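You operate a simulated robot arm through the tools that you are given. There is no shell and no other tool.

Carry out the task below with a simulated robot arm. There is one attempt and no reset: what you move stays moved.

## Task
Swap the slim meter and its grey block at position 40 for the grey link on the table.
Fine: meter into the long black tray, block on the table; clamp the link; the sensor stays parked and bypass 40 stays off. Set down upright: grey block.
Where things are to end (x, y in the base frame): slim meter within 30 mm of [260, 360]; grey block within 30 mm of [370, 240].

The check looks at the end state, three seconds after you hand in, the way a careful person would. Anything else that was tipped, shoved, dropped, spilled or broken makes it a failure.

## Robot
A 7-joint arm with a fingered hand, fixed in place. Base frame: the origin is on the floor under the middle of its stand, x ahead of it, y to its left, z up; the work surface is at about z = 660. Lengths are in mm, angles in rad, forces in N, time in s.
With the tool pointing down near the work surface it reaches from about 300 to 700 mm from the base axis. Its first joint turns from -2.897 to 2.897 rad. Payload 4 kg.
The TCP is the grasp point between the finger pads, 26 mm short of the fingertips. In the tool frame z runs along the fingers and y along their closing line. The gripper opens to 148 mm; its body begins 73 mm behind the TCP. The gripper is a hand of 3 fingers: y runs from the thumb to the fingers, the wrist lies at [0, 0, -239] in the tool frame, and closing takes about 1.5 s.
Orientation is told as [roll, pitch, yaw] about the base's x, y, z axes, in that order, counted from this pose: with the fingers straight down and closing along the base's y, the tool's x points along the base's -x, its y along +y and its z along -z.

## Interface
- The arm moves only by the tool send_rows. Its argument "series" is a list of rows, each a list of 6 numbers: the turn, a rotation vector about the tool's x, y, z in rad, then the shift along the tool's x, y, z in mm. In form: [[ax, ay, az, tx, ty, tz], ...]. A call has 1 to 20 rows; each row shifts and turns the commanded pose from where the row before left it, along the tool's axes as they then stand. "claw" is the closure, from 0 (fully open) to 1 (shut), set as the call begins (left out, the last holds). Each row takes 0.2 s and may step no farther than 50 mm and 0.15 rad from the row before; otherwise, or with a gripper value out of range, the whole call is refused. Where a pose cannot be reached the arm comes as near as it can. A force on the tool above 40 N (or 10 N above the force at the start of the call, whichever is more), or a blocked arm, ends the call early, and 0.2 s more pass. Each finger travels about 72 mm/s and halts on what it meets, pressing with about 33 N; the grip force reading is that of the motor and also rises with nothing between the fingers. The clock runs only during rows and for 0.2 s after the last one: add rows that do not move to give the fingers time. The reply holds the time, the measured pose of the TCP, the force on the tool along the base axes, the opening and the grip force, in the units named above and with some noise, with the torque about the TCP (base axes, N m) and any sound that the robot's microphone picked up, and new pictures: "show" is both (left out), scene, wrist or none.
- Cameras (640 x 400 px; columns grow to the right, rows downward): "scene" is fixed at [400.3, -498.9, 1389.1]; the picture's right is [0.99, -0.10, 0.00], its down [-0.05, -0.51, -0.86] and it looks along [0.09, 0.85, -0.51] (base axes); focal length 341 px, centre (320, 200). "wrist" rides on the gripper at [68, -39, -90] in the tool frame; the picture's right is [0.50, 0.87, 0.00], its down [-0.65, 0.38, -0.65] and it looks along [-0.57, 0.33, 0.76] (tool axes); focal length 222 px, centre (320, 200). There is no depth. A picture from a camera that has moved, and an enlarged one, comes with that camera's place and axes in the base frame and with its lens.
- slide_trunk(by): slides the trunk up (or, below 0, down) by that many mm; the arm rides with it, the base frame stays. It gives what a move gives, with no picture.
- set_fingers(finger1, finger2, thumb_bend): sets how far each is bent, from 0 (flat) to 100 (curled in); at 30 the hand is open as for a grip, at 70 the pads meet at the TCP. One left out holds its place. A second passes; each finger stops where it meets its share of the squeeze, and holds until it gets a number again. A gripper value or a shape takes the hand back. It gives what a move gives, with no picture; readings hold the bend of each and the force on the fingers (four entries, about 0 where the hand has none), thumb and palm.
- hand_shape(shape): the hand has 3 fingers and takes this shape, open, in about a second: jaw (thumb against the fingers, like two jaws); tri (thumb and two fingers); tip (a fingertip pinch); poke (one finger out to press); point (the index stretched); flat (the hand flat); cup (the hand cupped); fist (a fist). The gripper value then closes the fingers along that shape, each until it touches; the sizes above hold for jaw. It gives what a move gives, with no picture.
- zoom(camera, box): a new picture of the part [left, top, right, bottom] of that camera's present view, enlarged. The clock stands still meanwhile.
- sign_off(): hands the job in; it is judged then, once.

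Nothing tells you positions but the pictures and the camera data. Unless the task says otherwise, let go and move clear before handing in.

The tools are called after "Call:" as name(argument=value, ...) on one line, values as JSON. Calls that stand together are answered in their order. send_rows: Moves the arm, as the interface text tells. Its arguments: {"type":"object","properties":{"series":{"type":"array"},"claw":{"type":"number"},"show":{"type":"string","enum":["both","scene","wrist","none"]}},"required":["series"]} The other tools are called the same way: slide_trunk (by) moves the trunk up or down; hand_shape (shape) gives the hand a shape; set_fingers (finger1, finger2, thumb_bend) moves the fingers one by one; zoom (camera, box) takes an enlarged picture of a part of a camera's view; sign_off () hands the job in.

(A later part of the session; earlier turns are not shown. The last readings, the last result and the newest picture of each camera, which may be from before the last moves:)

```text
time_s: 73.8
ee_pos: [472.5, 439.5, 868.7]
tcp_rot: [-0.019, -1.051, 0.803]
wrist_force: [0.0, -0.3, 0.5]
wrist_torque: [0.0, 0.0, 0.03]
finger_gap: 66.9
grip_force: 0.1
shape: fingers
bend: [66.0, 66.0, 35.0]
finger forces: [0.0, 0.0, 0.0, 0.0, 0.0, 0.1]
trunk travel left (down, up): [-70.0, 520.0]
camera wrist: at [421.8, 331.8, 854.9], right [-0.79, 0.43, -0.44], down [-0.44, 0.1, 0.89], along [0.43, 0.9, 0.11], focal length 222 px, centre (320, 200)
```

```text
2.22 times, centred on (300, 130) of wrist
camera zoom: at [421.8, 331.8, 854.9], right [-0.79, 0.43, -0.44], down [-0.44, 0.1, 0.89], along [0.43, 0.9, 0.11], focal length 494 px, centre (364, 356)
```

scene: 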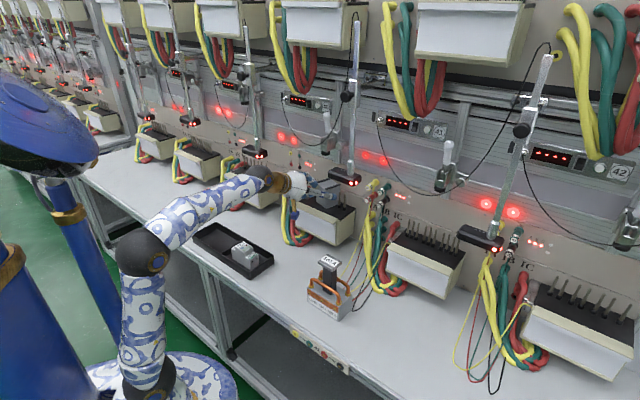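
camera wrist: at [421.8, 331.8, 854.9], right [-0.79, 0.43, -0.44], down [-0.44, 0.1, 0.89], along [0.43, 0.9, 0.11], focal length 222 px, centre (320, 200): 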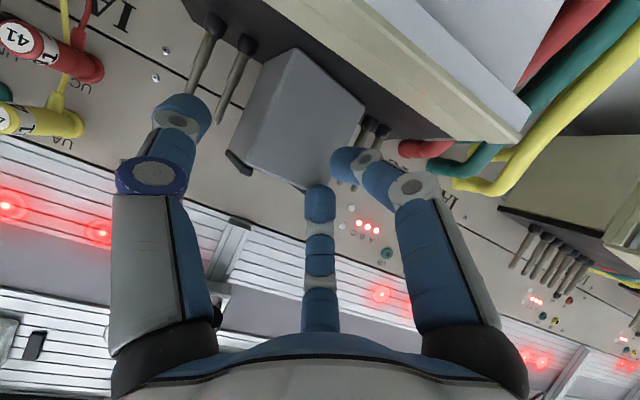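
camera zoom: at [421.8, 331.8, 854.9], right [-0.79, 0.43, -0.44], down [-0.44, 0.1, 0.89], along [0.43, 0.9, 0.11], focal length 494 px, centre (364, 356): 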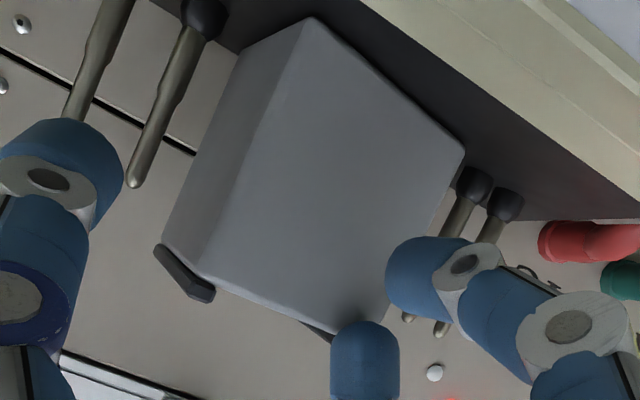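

The finger brushed the block and turned it about 20° on the terminal: it sits loose there, and is still upright. I'll back straight out, turn the hand to match the block's new angle, and approach with more clearance.

Call:
send_rows(series=[[0, 0, 0, 4.5, 1.5, -7.8], [0, 0, 0, 9, 0.3, -15.6], [0, 0, 0, 9, 0.3, -15.6], [0, 0, 0, 9, 0.3, -15.6], [0, 0, 0, 9, 0.3, -15.6], [0, 0, 0, 9, 0.3, -15.6]], show="none")

Call:
set_fingers(finger1=62, finger2=62, thumb_bend=28)

Call:
zoom(camera="scene", box=[298, 170, 362, 220])

Call:
zoom(camera="wrist", box=[160, 0, 440, 180])

```text
time_s: 75.2
ee_pos: [400.9, 370.0, 867.5]
tcp_rot: [-0.019, -1.051, 0.803]
wrist_force: [0.0, -0.7, 0.0]
wrist_torque: [0.01, -0.01, 0.0]
finger_gap: 66.7
grip_force: 0.1
shape: fingers
bend: [66.0, 66.0, 35.0]
finger forces: [0.0, 0.0, 0.0, 0.1, 0.0, 0.0]
trunk travel left (down, up): [-70.0, 520.0]
```

```text
time_s: 76.2
ee_pos: [401.5, 371.3, 868.3]
tcp_rot: [-0.02, -1.049, 0.803]
wrist_force: [-0.2, -0.1, 0.4]
wrist_torque: [-0.01, 0.02, 0.04]
finger_gap: 82.0
grip_force: 0.0
shape: fingers
bend: [62.0, 62.0, 28.0]
finger forces: [0.0, 0.0, 0.0, 0.0, 0.0, 0.0]
trunk travel left (down, up): [-70.0, 520.0]
```

```text
8.00 times, centred on (330, 195) of scene
camera zoom: at [400.3, -498.9, 1389.1], right [0.99, -0.1, 0.0], down [-0.05, -0.51, -0.86], along [0.09, 0.85, -0.51], focal length 2725 px, centre (240, 240)
```

zoom: 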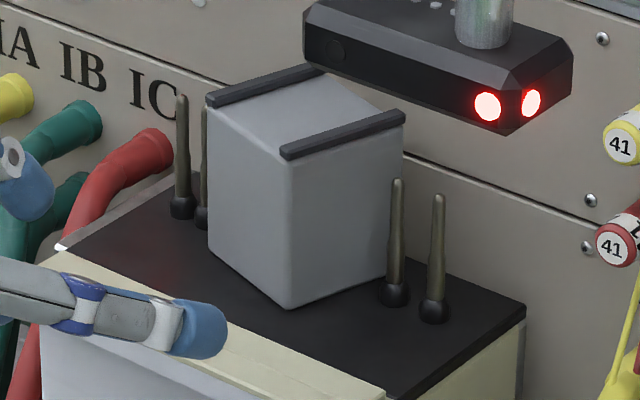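

```text
2.22 times, centred on (300, 90) of wrist
camera zoom: at [350.9, 263.9, 854.7], right [-0.79, 0.43, -0.44], down [-0.44, 0.1, 0.89], along [0.43, 0.9, 0.11], focal length 494 px, centre (364, 444)
```

zoom: 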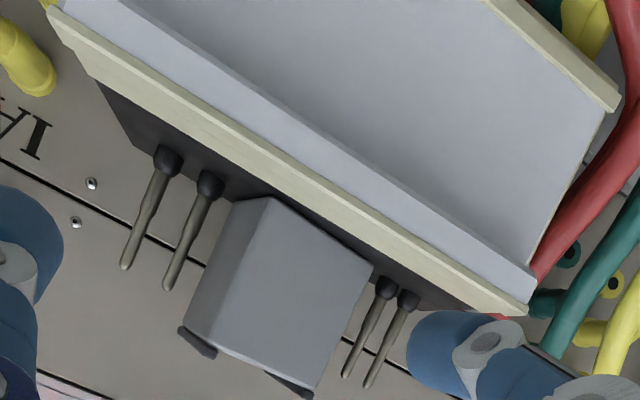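

From both views the block now sits at about (525, 457), turned to about 28°. I'll turn the hand to match and line up with 10 mm clearance on each side.

Call:
send_rows(series=[[0.092, 0.001, 0.0527, 0, 0, 0], [0.092, 0.001, 0.0527, 0, 0, 0], [0.092, 0.001, 0.0527, 0, 0, 0], [0, 0, 0, -8.6, 25.6, 17], [0, 0, 0, -8.6, 25.6, 17]], show="both")

Call:
zoom(camera="scene", box=[270, 160, 366, 220])

Call:
zoom(camera="wrist", box=[160, 40, 440, 220])

```text
time_s: 77.4
ee_pos: [412.5, 434.6, 865.4]
tcp_rot: [-0.019, -1.05, 0.485]
wrist_force: [-0.1, 0.0, -0.6]
wrist_torque: [-0.02, -0.04, -0.01]
finger_gap: 82.2
grip_force: 0.1
shape: fingers
bend: [62.0, 62.0, 28.0]
finger forces: [0.0, 0.0, 0.0, 0.0, 0.0, 0.0]
trunk travel left (down, up): [-70.0, 520.0]
camera wrist: at [331.3, 349.3, 852.0], right [-0.61, 0.66, -0.44], down [-0.39, 0.24, 0.89], along [0.69, 0.72, 0.11], focal length 222 px, centre (320, 200)
```

scene: 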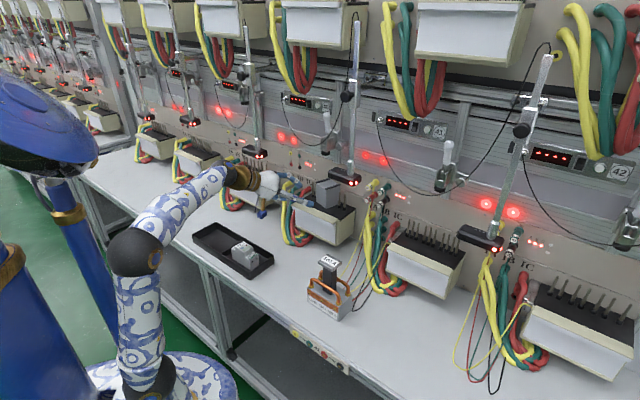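
wrist: 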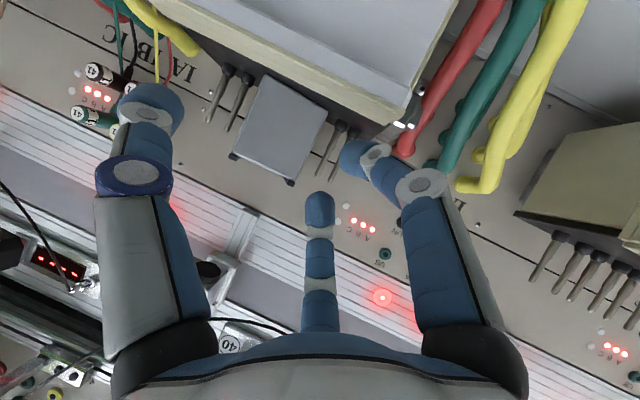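

```text
6.67 times, centred on (318, 190) of scene
camera zoom: at [400.3, -498.9, 1389.1], right [0.99, -0.1, 0.0], down [-0.05, -0.51, -0.86], along [0.09, 0.85, -0.51], focal length 2271 px, centre (333, 267)
```

zoom: 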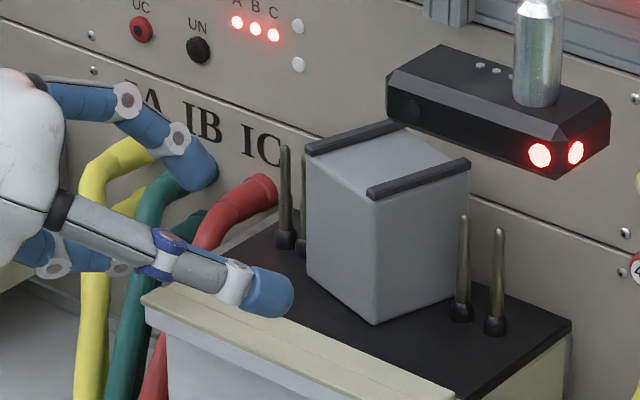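

```text
2.22 times, centred on (300, 130) of wrist
camera zoom: at [331.3, 349.3, 852.0], right [-0.61, 0.66, -0.44], down [-0.39, 0.24, 0.89], along [0.69, 0.72, 0.11], focal length 494 px, centre (364, 356)
```

zoom: 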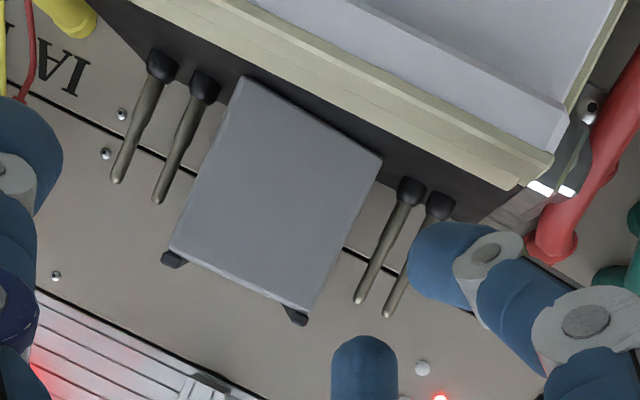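

Matched to the block's angle, but two pins now stand right beside its left face, so a low finger would hit them. I'll pinch near the block's top with one finger and the thumb, and curl the lower finger away. First I'll check which finger is the lower one.

Call:
set_fingers(finger1=100, finger2=59, thumb_bend=32)

Call:
send_rows(series=[[0, 0, 0, -6, -7, -3.5]], show="both")

Call:
zoom(camera="scene", box=[270, 160, 366, 220])

Call:
zoom(camera="wrist", box=[160, 40, 440, 220])

```text
time_s: 78.4
ee_pos: [413.6, 435.1, 864.4]
tcp_rot: [-0.018, -1.05, 0.486]
wrist_force: [-0.3, 0.3, 0.5]
wrist_torque: [0.01, 0.0, 0.0]
finger_gap: 73.0
grip_force: 0.0
shape: fingers
bend: [100.0, 59.0, 32.0]
finger forces: [0.0, 0.1, 0.1, 0.0, 0.1, 0.1]
trunk travel left (down, up): [-70.0, 520.0]
```

```text
time_s: 78.8
ee_pos: [415.1, 428.8, 870.5]
tcp_rot: [-0.02, -1.05, 0.486]
wrist_force: [-0.2, 0.7, 0.2]
wrist_torque: [0.01, -0.03, -0.03]
finger_gap: 73.0
grip_force: 0.0
shape: fingers
bend: [100.0, 59.0, 32.0]
finger forces: [0.0, 0.0, 0.1, 0.0, 0.0, 0.1]
trunk travel left (down, up): [-70.0, 520.0]
camera wrist: at [334.2, 342.5, 858.0], right [-0.61, 0.66, -0.44], down [-0.39, 0.24, 0.89], along [0.69, 0.72, 0.11], focal length 222 px, centre (320, 200)
```

scene: 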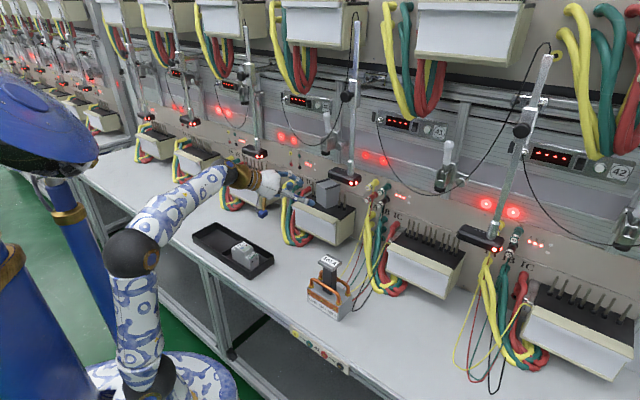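
wrist: 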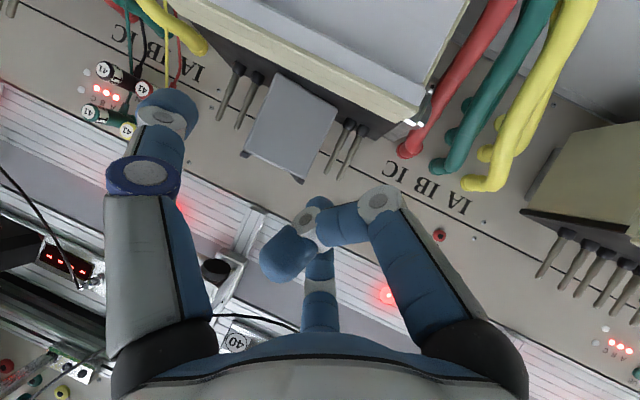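

```text
6.67 times, centred on (318, 190) of scene
camera zoom: at [400.3, -498.9, 1389.1], right [0.99, -0.1, 0.0], down [-0.05, -0.51, -0.86], along [0.09, 0.85, -0.51], focal length 2271 px, centre (333, 267)
```

zoom: 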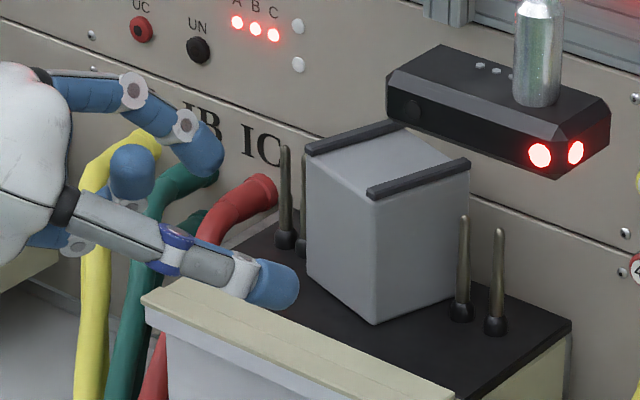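

```text
2.22 times, centred on (300, 130) of wrist
camera zoom: at [334.2, 342.5, 858.0], right [-0.61, 0.66, -0.44], down [-0.39, 0.24, 0.89], along [0.69, 0.72, 0.11], focal length 494 px, centre (364, 356)
```

zoom: 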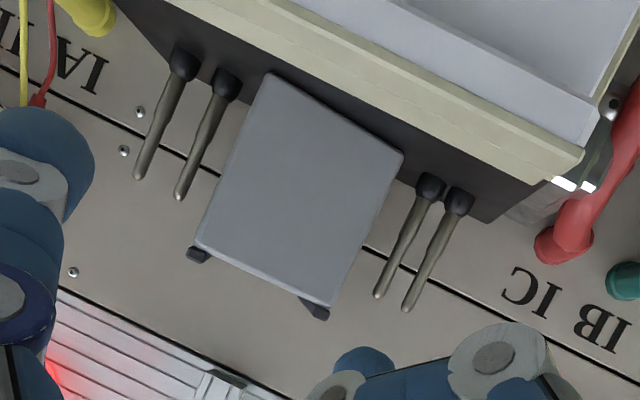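

finger1 is the lower one and is now curled away. The upper finger will pass above the pins. I'm moving forward in two stages.

Call:
send_rows(series=[[0, 0, 0, -10.4, 0.36, 18.15], [0, 0, 0, -10.4, 0.36, 18.15]], show="both")

Call:
zoom(camera="scene", box=[280, 160, 360, 210])

Call:
zoom(camera="wrist", box=[160, 40, 440, 220])

```text
time_s: 79.4
ee_pos: [451.2, 449.6, 871.2]
tcp_rot: [-0.018, -1.051, 0.487]
wrist_force: [0.4, -0.3, -0.4]
wrist_torque: [-0.04, 0.01, 0.0]
finger_gap: 73.2
grip_force: 0.0
shape: fingers
bend: [100.0, 59.0, 32.0]
finger forces: [0.0, 0.0, 0.0, 0.0, 0.0, 0.1]
trunk travel left (down, up): [-70.0, 520.0]
camera wrist: at [370.8, 362.8, 858.1], right [-0.61, 0.66, -0.44], down [-0.39, 0.24, 0.89], along [0.69, 0.72, 0.11], focal length 222 px, centre (320, 200)
```

scene: 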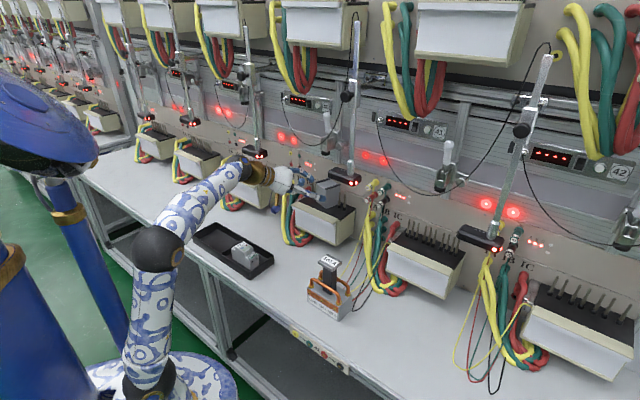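
wrist: 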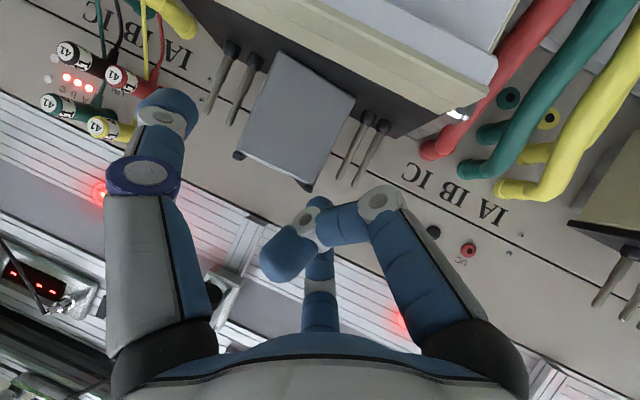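

```text
8.00 times, centred on (320, 185) of scene
camera zoom: at [400.3, -498.9, 1389.1], right [0.99, -0.1, 0.0], down [-0.05, -0.51, -0.86], along [0.09, 0.85, -0.51], focal length 2725 px, centre (320, 320)
```

zoom: 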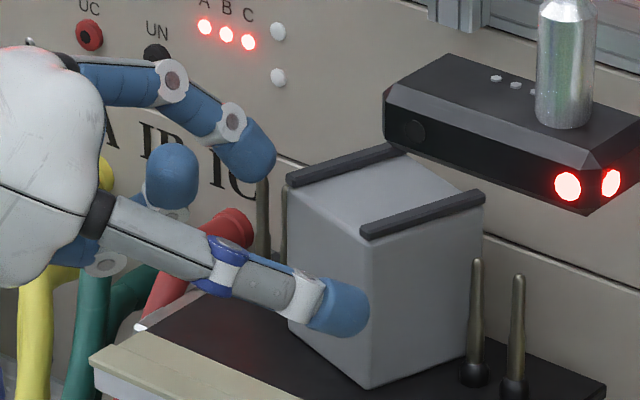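

```text
2.22 times, centred on (300, 130) of wrist
camera zoom: at [370.8, 362.8, 858.1], right [-0.61, 0.66, -0.44], down [-0.39, 0.24, 0.89], along [0.69, 0.72, 0.11], focal length 494 px, centre (364, 356)
```

zoom: 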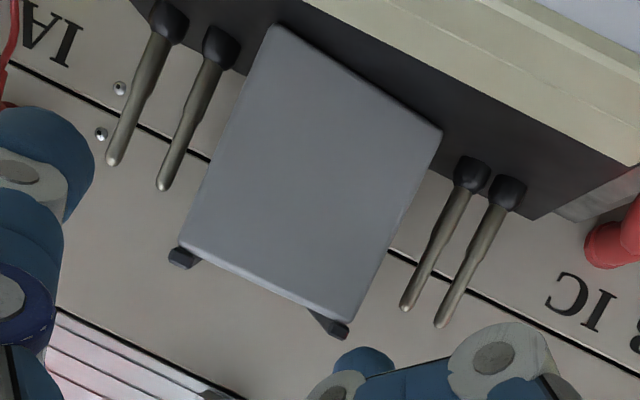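

Call:
send_rows(series=[[0, 0, 0, -7, -0.5, 12], [0, 0, 0, -7, -0.5, 12], [0, 0, 0, -7, 0, 12]], show="both")

Call:
zoom(camera="scene", box=[290, 160, 370, 210])

Call:
zoom(camera="wrist", box=[160, 40, 440, 220])

```text
time_s: 80.2
ee_pos: [490.7, 467.1, 871.3]
tcp_rot: [-0.02, -1.049, 0.485]
wrist_force: [-0.8, -0.7, -0.6]
wrist_torque: [-0.01, -0.01, 0.0]
finger_gap: 73.2
grip_force: 0.0
shape: fingers
bend: [100.0, 59.0, 32.0]
finger forces: [0.1, 0.0, 0.0, 0.1, 0.0, 0.0]
trunk travel left (down, up): [-70.0, 520.0]
camera wrist: at [407.9, 380.7, 859.7], right [-0.61, 0.66, -0.44], down [-0.39, 0.24, 0.89], along [0.69, 0.72, 0.11], focal length 222 px, centre (320, 200)
```

scene: 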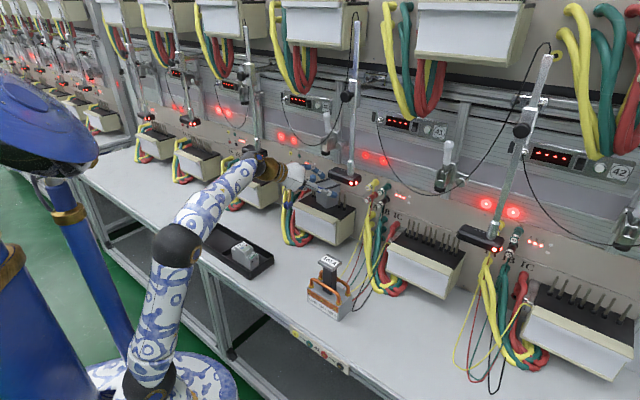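
wrist: 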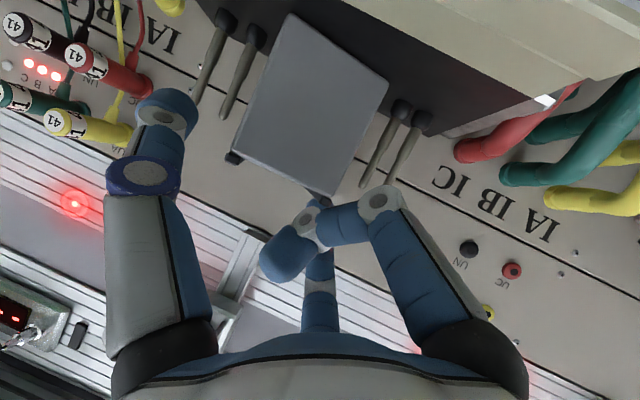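

```text
8.00 times, centred on (330, 185) of scene
camera zoom: at [400.3, -498.9, 1389.1], right [0.99, -0.1, 0.0], down [-0.05, -0.51, -0.86], along [0.09, 0.85, -0.51], focal length 2725 px, centre (240, 320)
```

zoom: 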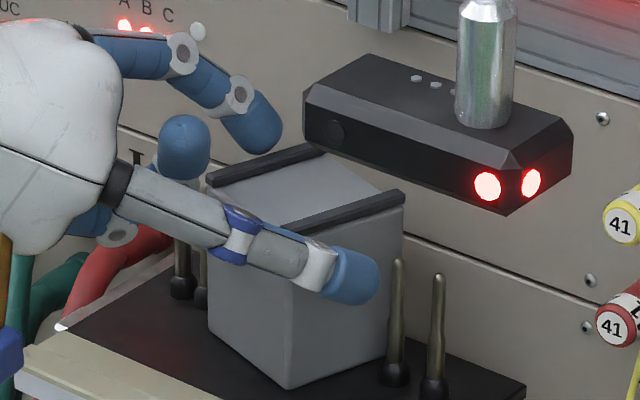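

```text
2.22 times, centred on (300, 130) of wrist
camera zoom: at [407.9, 380.7, 859.7], right [-0.61, 0.66, -0.44], down [-0.39, 0.24, 0.89], along [0.69, 0.72, 0.11], focal length 494 px, centre (364, 356)
```

zoom: 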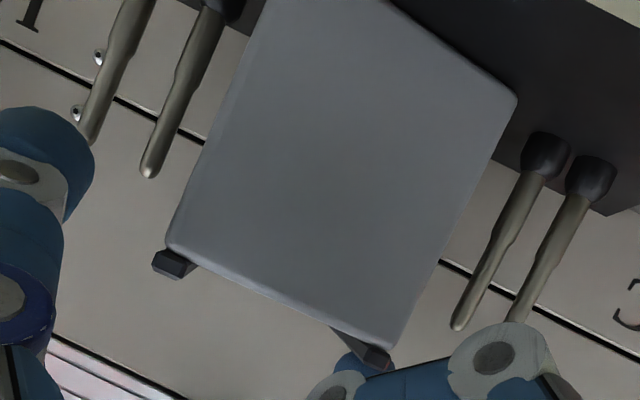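

The upper finger tip is a bit too high to hold the block's side. I'll shift left 4 mm and lower 10 mm before closing.

Call:
send_rows(series=[[0, 0, 0, 0, 4, 0], [0, 0, 0, 4.3, 0, 2.5], [0, 0, 0, 4.3, 0, 2.5]], show="both")

Call:
zoom(camera="scene", box=[300, 165, 348, 205])

Call:
zoom(camera="wrist", box=[160, 40, 440, 220])

```text
time_s: 81.0
ee_pos: [488.6, 468.4, 862.5]
tcp_rot: [-0.018, -1.049, 0.485]
wrist_force: [-0.6, 0.6, -0.3]
wrist_torque: [0.02, -0.02, -0.02]
finger_gap: 72.8
grip_force: 0.1
shape: fingers
bend: [100.0, 59.0, 32.0]
finger forces: [0.0, 0.0, 0.0, 0.0, 0.1, 0.0]
trunk travel left (down, up): [-70.0, 520.0]
camera wrist: at [406.2, 382.9, 848.9], right [-0.61, 0.66, -0.44], down [-0.39, 0.24, 0.89], along [0.69, 0.72, 0.11], focal length 222 px, centre (320, 200)
```

scene: 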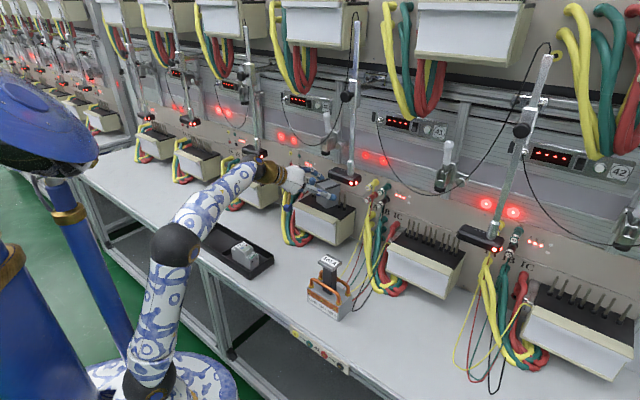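
wrist: 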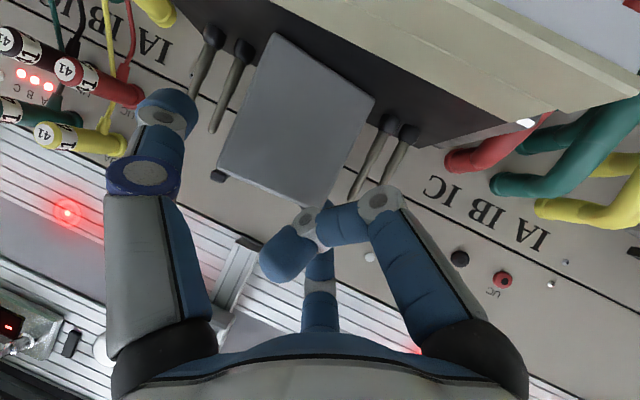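

```text
10.00 times, centred on (324, 185) of scene
camera zoom: at [400.3, -498.9, 1389.1], right [0.99, -0.1, 0.0], down [-0.05, -0.51, -0.86], along [0.09, 0.85, -0.51], focal length 3406 px, centre (280, 350)
```

zoom: 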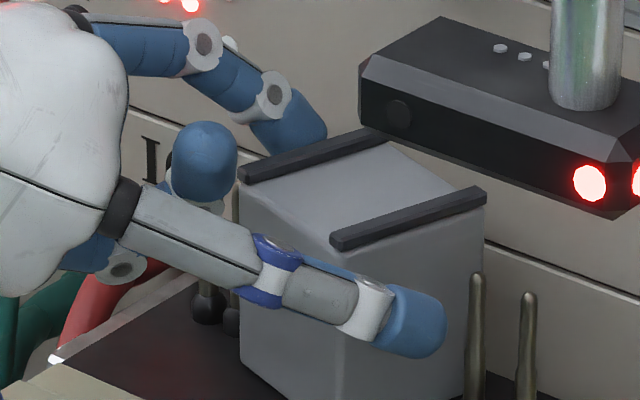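

```text
2.22 times, centred on (300, 130) of wrist
camera zoom: at [406.2, 382.9, 848.9], right [-0.61, 0.66, -0.44], down [-0.39, 0.24, 0.89], along [0.69, 0.72, 0.11], focal length 494 px, centre (364, 356)
```

zoom: 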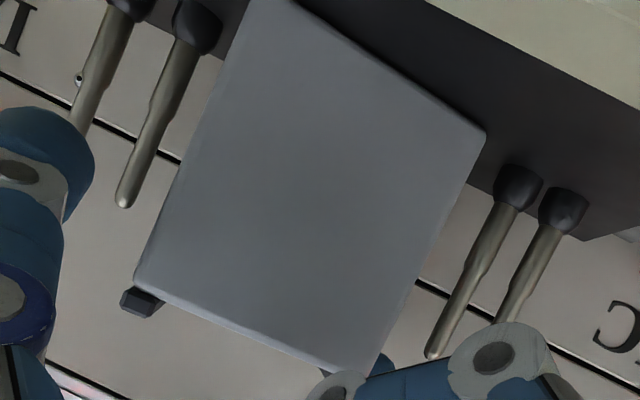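

The finger is now beside the block's left face, with the thumb on the right. I'm closing the thumb near first, then both.

Call:
set_fingers(thumb_bend=37)

Call:
set_fingers(finger2=80, thumb_bend=70)

Call:
send_rows(series=[[0, 0, 0, 0, 0, 0]], show="both")

Call:
zoom(camera="scene", box=[300, 165, 348, 205])

Call:
zoom(camera="wrist", box=[160, 40, 440, 220])

```text
time_s: 82.0
ee_pos: [486.6, 468.2, 861.5]
tcp_rot: [-0.019, -1.049, 0.484]
wrist_force: [-0.5, 0.4, -0.5]
wrist_torque: [-0.03, -0.01, 0.03]
finger_gap: 68.0
grip_force: 0.1
shape: fingers
bend: [100.0, 59.0, 37.0]
finger forces: [0.0, 0.1, 0.0, 0.0, 0.0, 0.0]
trunk travel left (down, up): [-70.0, 520.0]
```

```text
time_s: 83.0
ee_pos: [488.7, 469.7, 861.5]
tcp_rot: [-0.019, -1.05, 0.485]
wrist_force: [2.4, -1.3, 5.2]
wrist_torque: [0.04, -0.2, -0.04]
finger_gap: 53.1
grip_force: 21.9
shape: fingers
bend: [100.0, 59.0, 56.0]
finger forces: [0.0, 20.8, 0.1, 0.0, 22.6, 0.1]
trunk travel left (down, up): [-70.0, 520.0]
```

```text
time_s: 83.4
ee_pos: [487.6, 468.8, 862.1]
tcp_rot: [-0.019, -1.051, 0.485]
wrist_force: [1.4, -1.7, 6.6]
wrist_torque: [0.01, -0.14, -0.03]
finger_gap: 52.8
grip_force: 21.3
shape: fingers
bend: [100.0, 59.0, 56.0]
finger forces: [0.1, 20.8, 0.0, 0.0, 22.7, 0.0]
trunk travel left (down, up): [-70.0, 520.0]
camera wrist: at [406.1, 382.4, 849.4], right [-0.61, 0.66, -0.44], down [-0.39, 0.24, 0.89], along [0.69, 0.72, 0.11], focal length 222 px, centre (320, 200)
```

scene: 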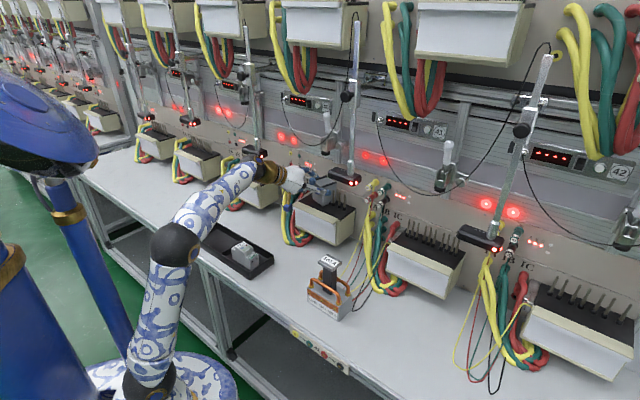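
wrist: 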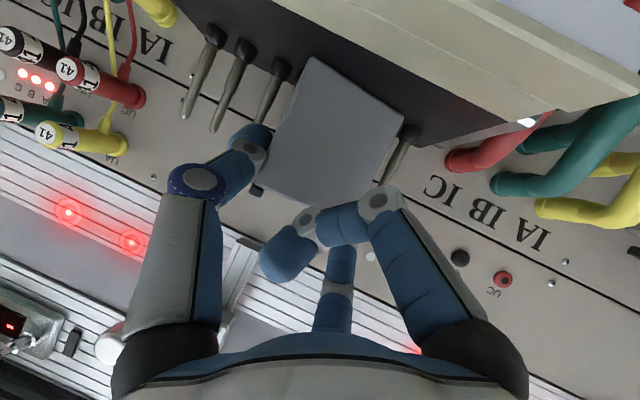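

```text
10.00 times, centred on (324, 185) of scene
camera zoom: at [400.3, -498.9, 1389.1], right [0.99, -0.1, 0.0], down [-0.05, -0.51, -0.86], along [0.09, 0.85, -0.51], focal length 3406 px, centre (280, 350)
```

zoom: 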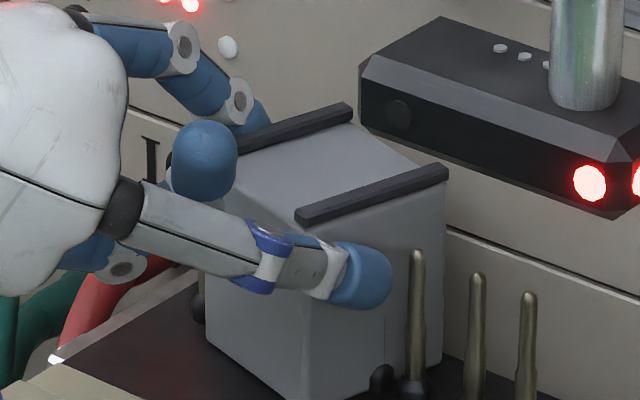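

```text
2.22 times, centred on (300, 130) of wrist
camera zoom: at [406.1, 382.4, 849.4], right [-0.61, 0.66, -0.44], down [-0.39, 0.24, 0.89], along [0.69, 0.72, 0.11], focal length 494 px, centre (364, 356)
```

zoom: 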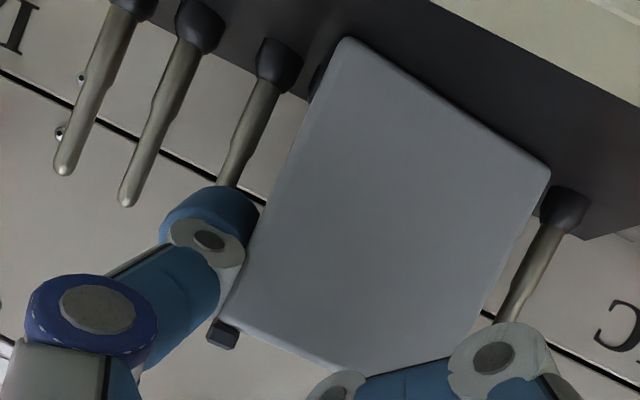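

The grip slid the block about 13 mm left, and it passed through the pin positions, so the pins don't block it. It is held at 53 mm with 21 N per side. I'll lift 6 mm to test the hold.

Call:
send_rows(series=[[0, 0, 0, -2.6, 0, -1.5], [0, 0, 0, -2.6, 0, -1.5], [0, 0, 0, 0, 0, 0]], show="both")

Call:
zoom(camera="scene", box=[295, 165, 359, 215])

Call:
zoom(camera="wrist", box=[160, 20, 440, 200])

```text
time_s: 84.2
ee_pos: [487.8, 469.2, 868.4]
tcp_rot: [-0.018, -1.049, 0.485]
wrist_force: [-0.3, 0.7, -1.3]
wrist_torque: [-0.03, 0.06, 0.02]
finger_gap: 52.7
grip_force: 21.6
shape: fingers
bend: [100.0, 59.0, 56.0]
finger forces: [0.0, 21.3, 0.0, 0.0, 21.1, 0.0]
trunk travel left (down, up): [-70.0, 520.0]
camera wrist: at [406.3, 383.1, 855.1], right [-0.61, 0.66, -0.44], down [-0.39, 0.24, 0.89], along [0.69, 0.72, 0.11], focal length 222 px, centre (320, 200)
```

scene: 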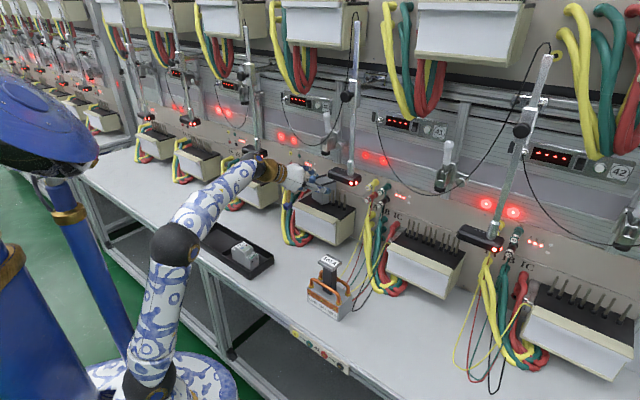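
wrist: 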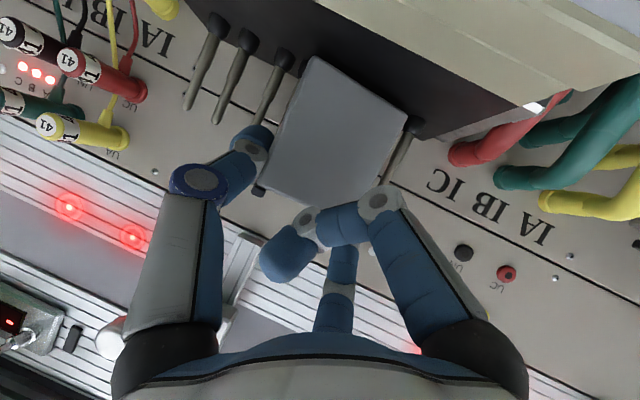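

```text
8.00 times, centred on (327, 190) of scene
camera zoom: at [400.3, -498.9, 1389.1], right [0.99, -0.1, 0.0], down [-0.05, -0.51, -0.86], along [0.09, 0.85, -0.51], focal length 2725 px, centre (264, 280)
```

zoom: 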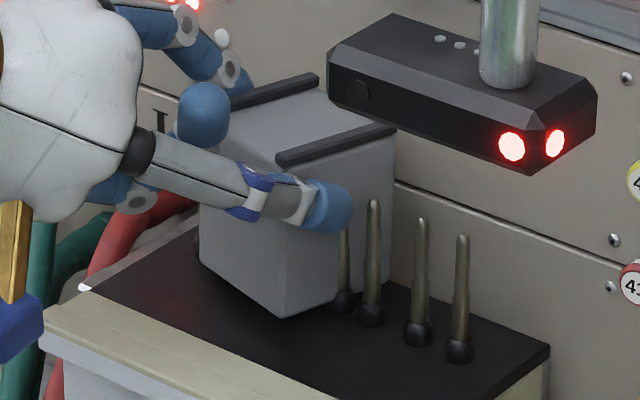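

```text
2.22 times, centred on (300, 110) of wrist
camera zoom: at [406.3, 383.1, 855.1], right [-0.61, 0.66, -0.44], down [-0.39, 0.24, 0.89], along [0.69, 0.72, 0.11], focal length 494 px, centre (364, 400)
```

zoom: 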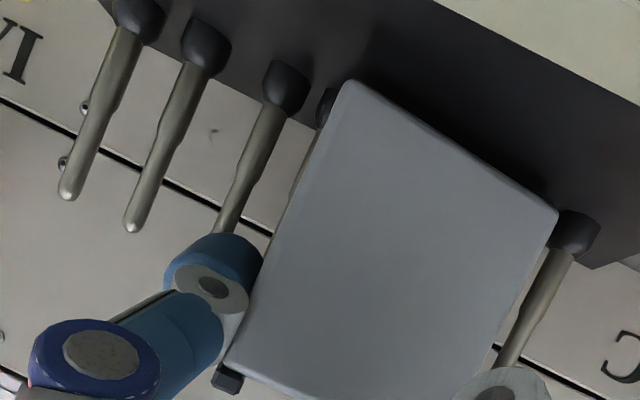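

The block lifted cleanly and is light. I'll raise it about 50 mm above the pins, then pull back toward the robot.

Call:
send_rows(series=[[0, 0, 0, -10.8, 0, -6.2], [0, 0, 0, -10.8, 0, -6.2], [0, 0, 0, -10.8, 0, -6.2], [0, 0, 0, -10.8, 0, -6.2], [0, 0, 0, 8.3, 0, -14.5], [0, 0, 0, 12.4, 0, -21.7], [0, 0, 0, 12.4, 0, -21.7], [0, 0, 0, 12.4, 0, -21.7]], show="both")

Call:
zoom(camera="scene", box=[260, 140, 356, 220])

```text
time_s: 86.0
ee_pos: [405.8, 427.7, 917.1]
tcp_rot: [-0.019, -1.049, 0.484]
wrist_force: [-0.7, 0.2, -1.2]
wrist_torque: [-0.01, 0.02, 0.02]
finger_gap: 52.4
grip_force: 21.1
shape: fingers
bend: [100.0, 59.0, 56.0]
finger forces: [0.1, 21.2, 0.1, 0.0, 21.1, 0.0]
trunk travel left (down, up): [-70.0, 520.0]
camera wrist: at [324.9, 341.5, 904.8], right [-0.61, 0.66, -0.44], down [-0.39, 0.24, 0.89], along [0.69, 0.72, 0.11], focal length 222 px, centre (320, 200)
```

scene: 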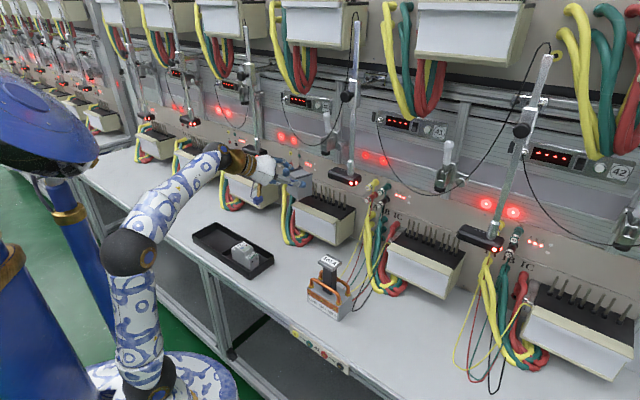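
wrist: 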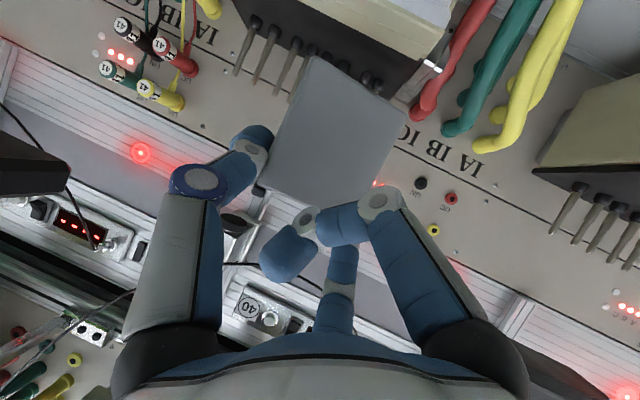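

```text
5.00 times, centred on (308, 180) of scene
camera zoom: at [400.3, -498.9, 1389.1], right [0.99, -0.1, 0.0], down [-0.05, -0.51, -0.86], along [0.09, 0.85, -0.51], focal length 1703 px, centre (380, 300)
```

zoom: 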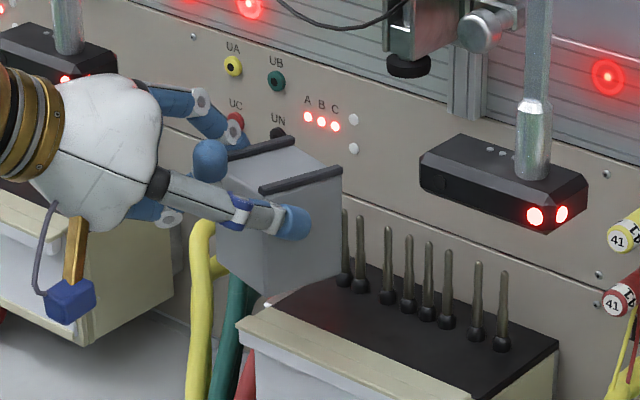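

The block is out and hanging upright. I'll carry it at this height toward its spot on the table at (370, 240), then turn the hand so the arm isn't folded too tightly and stays clear of the link.

Call:
send_rows(series=[[0, 0, 0, 12.25, -26.3, -21.4], [0, 0, 0, 12.25, -26.3, -21.4], [0, 0, 0, 12.25, -26.3, -21.4], [-0.1121, 0, -0.0643, 0, 0, 0], [-0.1121, 0, -0.0643, 0, 0, 0], [-0.1121, 0, -0.0643, 0, 0, 0], [-0.1121, 0, -0.0643, 0, 0, 0], [-0.1121, 0, -0.0643, 0, 0, 0]], show="both")

```text
time_s: 87.8
ee_pos: [373.8, 325.3, 918.2]
tcp_rot: [-0.014, -1.046, 1.129]
wrist_force: [0.2, -0.4, -1.6]
wrist_torque: [-0.05, -0.02, 0.02]
finger_gap: 52.7
grip_force: 21.0
shape: fingers
bend: [100.0, 59.0, 56.0]
finger forces: [0.0, 21.3, 0.0, 0.0, 21.1, 0.1]
trunk travel left (down, up): [-70.0, 520.0]
camera wrist: at [362.1, 206.5, 906.4], right [-0.89, 0.15, -0.44], down [-0.45, -0.04, 0.89], along [0.12, 0.99, 0.11], focal length 222 px, centre (320, 200)
```

scene: 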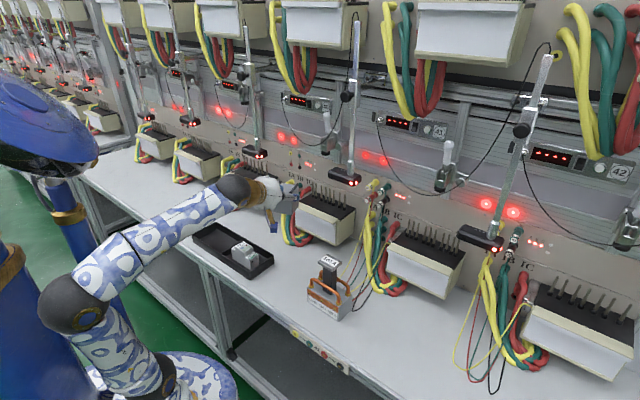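
wrist: 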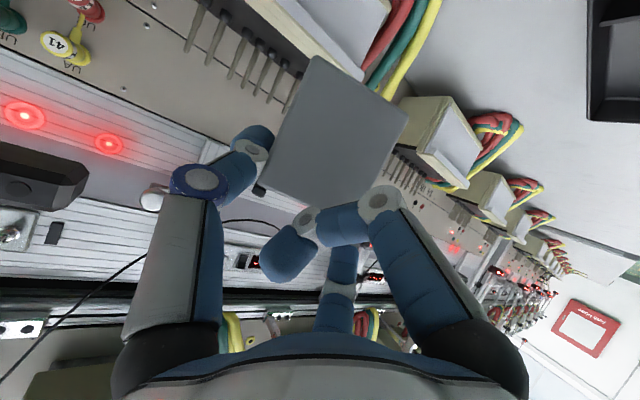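

Call:
zoom(camera="scene", box=[250, 160, 314, 220])

Call:
zoom(camera="scene", box=[290, 175, 370, 225])

```text
6.67 times, centred on (282, 190) of scene
camera zoom: at [400.3, -498.9, 1389.1], right [0.99, -0.1, 0.0], down [-0.05, -0.51, -0.86], along [0.09, 0.85, -0.51], focal length 2271 px, centre (573, 267)
```

zoom: 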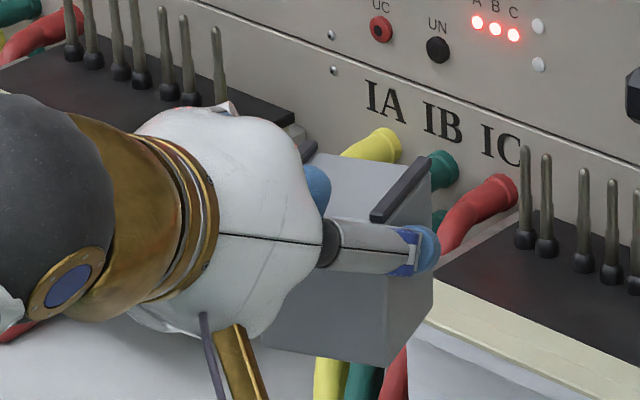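

```text
8.00 times, centred on (330, 200) of scene
camera zoom: at [400.3, -498.9, 1389.1], right [0.99, -0.1, 0.0], down [-0.05, -0.51, -0.86], along [0.09, 0.85, -0.51], focal length 2725 px, centre (240, 200)
```

zoom: 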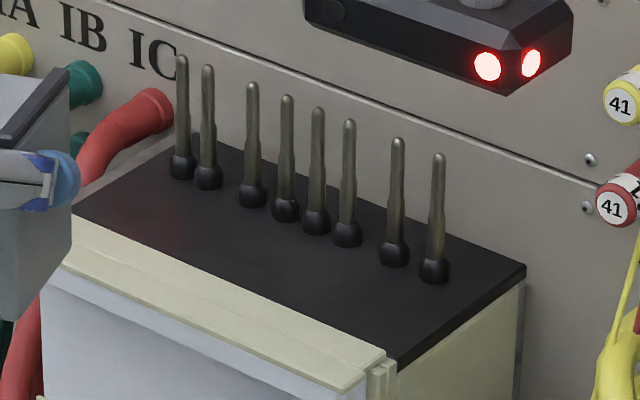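

Now I'll move over the block's table spot at (370, 240), staying high.

Call:
send_rows(series=[[0, 0, 0, 13.1, -6.1, -22.7], [0, 0, 0, 13.1, -6.1, -22.7], [0, 0, 0, 13.1, -6.1, -22.7], [0, 0, 0, 13.1, -6.1, -22.7]], show="both")

Call:
zoom(camera="scene", box=[200, 150, 360, 330])

```text
time_s: 88.8
ee_pos: [354.2, 219.6, 918.6]
tcp_rot: [-0.014, -1.045, 1.128]
wrist_force: [-0.1, -0.7, -1.6]
wrist_torque: [-0.04, 0.02, -0.02]
finger_gap: 52.4
grip_force: 20.7
shape: fingers
bend: [100.0, 59.0, 56.0]
finger forces: [0.1, 21.3, 0.1, 0.0, 21.1, 0.0]
trunk travel left (down, up): [-70.0, 520.0]
camera wrist: at [339.4, 101.6, 906.7], right [-0.89, 0.15, -0.44], down [-0.45, -0.04, 0.89], along [0.12, 0.99, 0.11], focal length 222 px, centre (320, 200)
```

scene: 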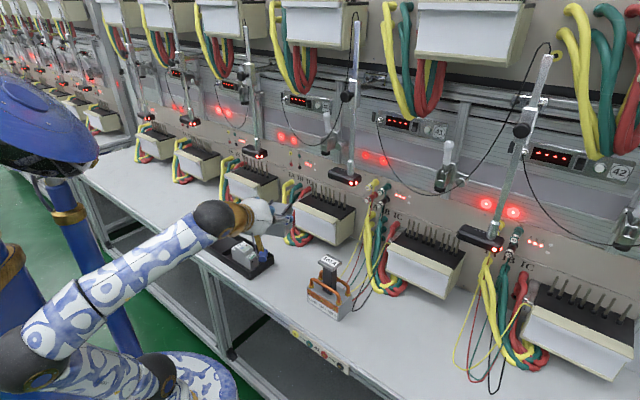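
wrist: 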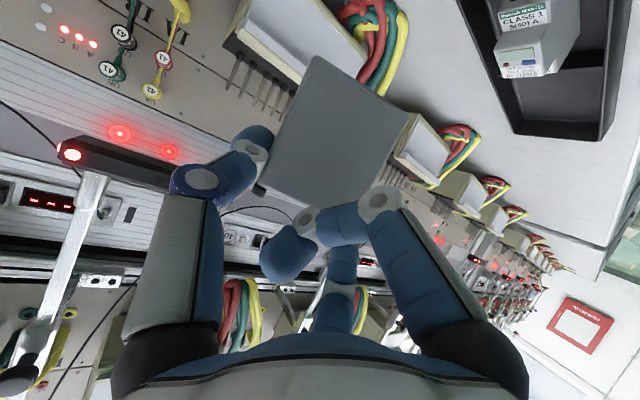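

```text
2.22 times, centred on (280, 240) of scene
camera zoom: at [400.3, -498.9, 1389.1], right [0.99, -0.1, 0.0], down [-0.05, -0.51, -0.86], along [0.09, 0.85, -0.51], focal length 757 px, centre (409, 111)
```

zoom: 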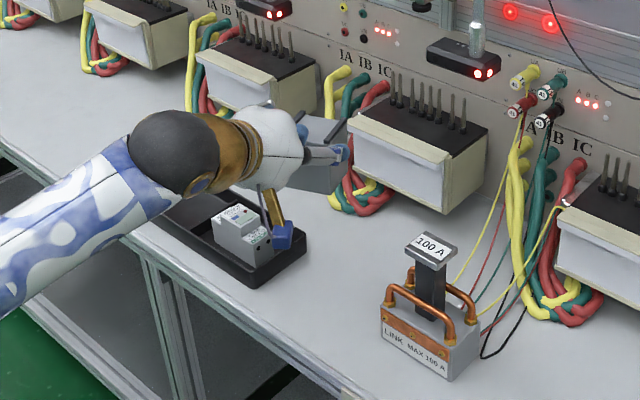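

Call:
send_rows(series=[[0, 0, 0, 32.9, 0, 19], [0, 0, 0, 32.9, 0, 19], [0, 0, 0, 32.9, 0, 19], [0, 0, 0, 26, 0, 15]], show="both")

Call:
zoom(camera="scene", box=[230, 210, 358, 320])

```text
time_s: 89.8
ee_pos: [353.6, 217.5, 776.1]
tcp_rot: [-0.013, -1.043, 1.128]
wrist_force: [-0.3, 0.4, -1.3]
wrist_torque: [-0.07, 0.04, 0.0]
finger_gap: 52.2
grip_force: 21.0
shape: fingers
bend: [100.0, 59.0, 56.0]
finger forces: [0.0, 21.2, 0.1, 0.0, 21.0, 0.0]
trunk travel left (down, up): [-70.0, 520.0]
camera wrist: at [339.8, 100.3, 763.5], right [-0.89, 0.15, -0.44], down [-0.45, -0.04, 0.89], along [0.12, 0.99, 0.11], focal length 222 px, centre (320, 200)
```

scene: 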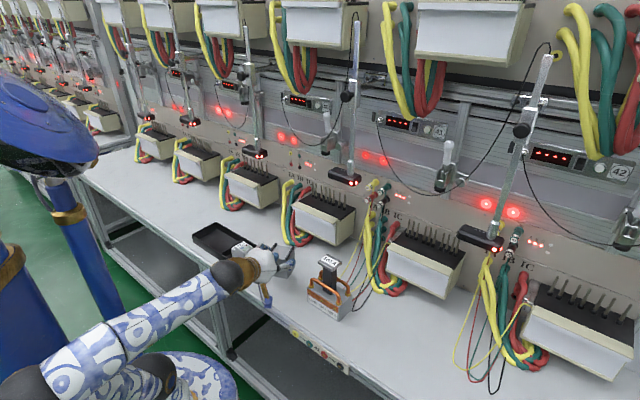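
wrist: 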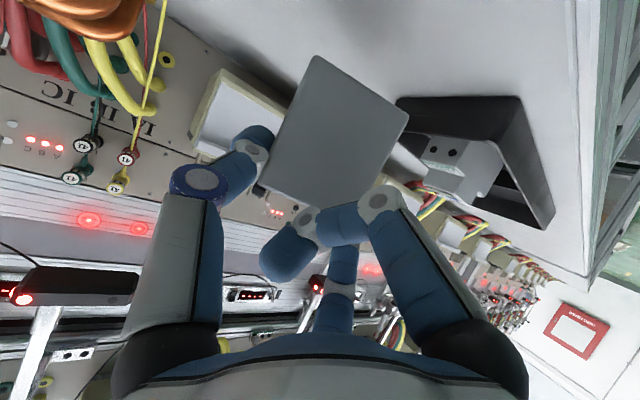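

```text
3.64 times, centred on (294, 265) of scene
camera zoom: at [400.3, -498.9, 1389.1], right [0.99, -0.1, 0.0], down [-0.05, -0.51, -0.86], along [0.09, 0.85, -0.51], focal length 1239 px, centre (414, -36)
```

zoom: 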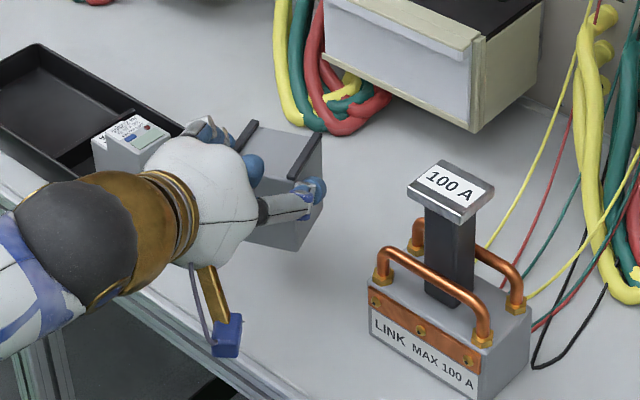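

The path is clear. I'll use the trunk for the rest of the descent, since it keeps the arm posture unchanged.

Call:
slide_trunk(by=-46)

Call:
send_rows(series=[[0, 0, 0, 0, 0, 0]], show="both")

Call:
zoom(camera="scene", box=[250, 225, 330, 285])

```text
time_s: 90.7
ee_pos: [352.8, 218.2, 729.7]
tcp_rot: [-0.012, -1.043, 1.128]
wrist_force: [0.5, 0.3, -2.3]
wrist_torque: [-0.06, 0.05, 0.02]
finger_gap: 52.1
grip_force: 21.4
shape: fingers
bend: [100.0, 59.0, 56.0]
finger forces: [0.0, 21.1, 0.0, 0.0, 21.2, 0.0]
trunk travel left (down, up): [-24.0, 566.0]
```

```text
time_s: 91.1
ee_pos: [354.3, 218.2, 729.5]
tcp_rot: [-0.014, -1.044, 1.127]
wrist_force: [0.4, 0.2, -2.0]
wrist_torque: [-0.03, 0.02, 0.0]
finger_gap: 52.0
grip_force: 21.5
shape: fingers
bend: [100.0, 59.0, 56.0]
finger forces: [0.1, 21.1, 0.1, 0.0, 21.1, 0.0]
trunk travel left (down, up): [-24.0, 566.0]
camera wrist: at [339.9, 100.2, 717.9], right [-0.89, 0.15, -0.44], down [-0.45, -0.04, 0.89], along [0.12, 0.99, 0.11], focal length 222 px, centre (320, 200)
```

scene: 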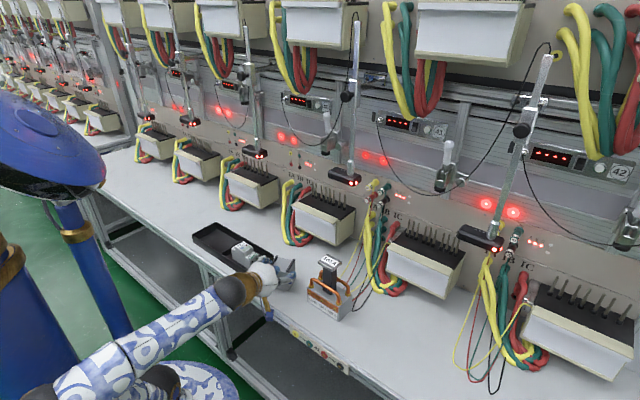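
wrist: 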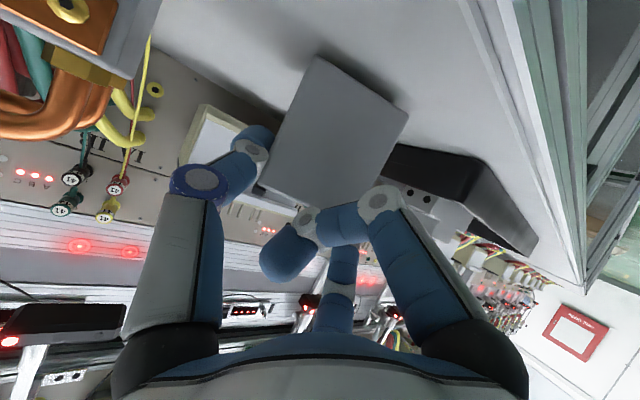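

```text
6.67 times, centred on (290, 255) of scene
camera zoom: at [400.3, -498.9, 1389.1], right [0.99, -0.1, 0.0], down [-0.05, -0.51, -0.86], along [0.09, 0.85, -0.51], focal length 2271 px, centre (520, -167)
```

zoom: 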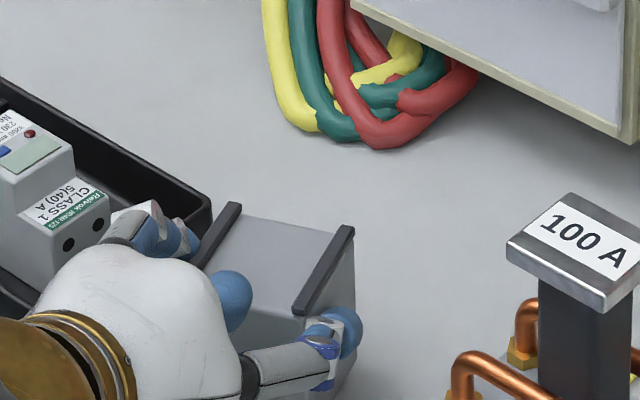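

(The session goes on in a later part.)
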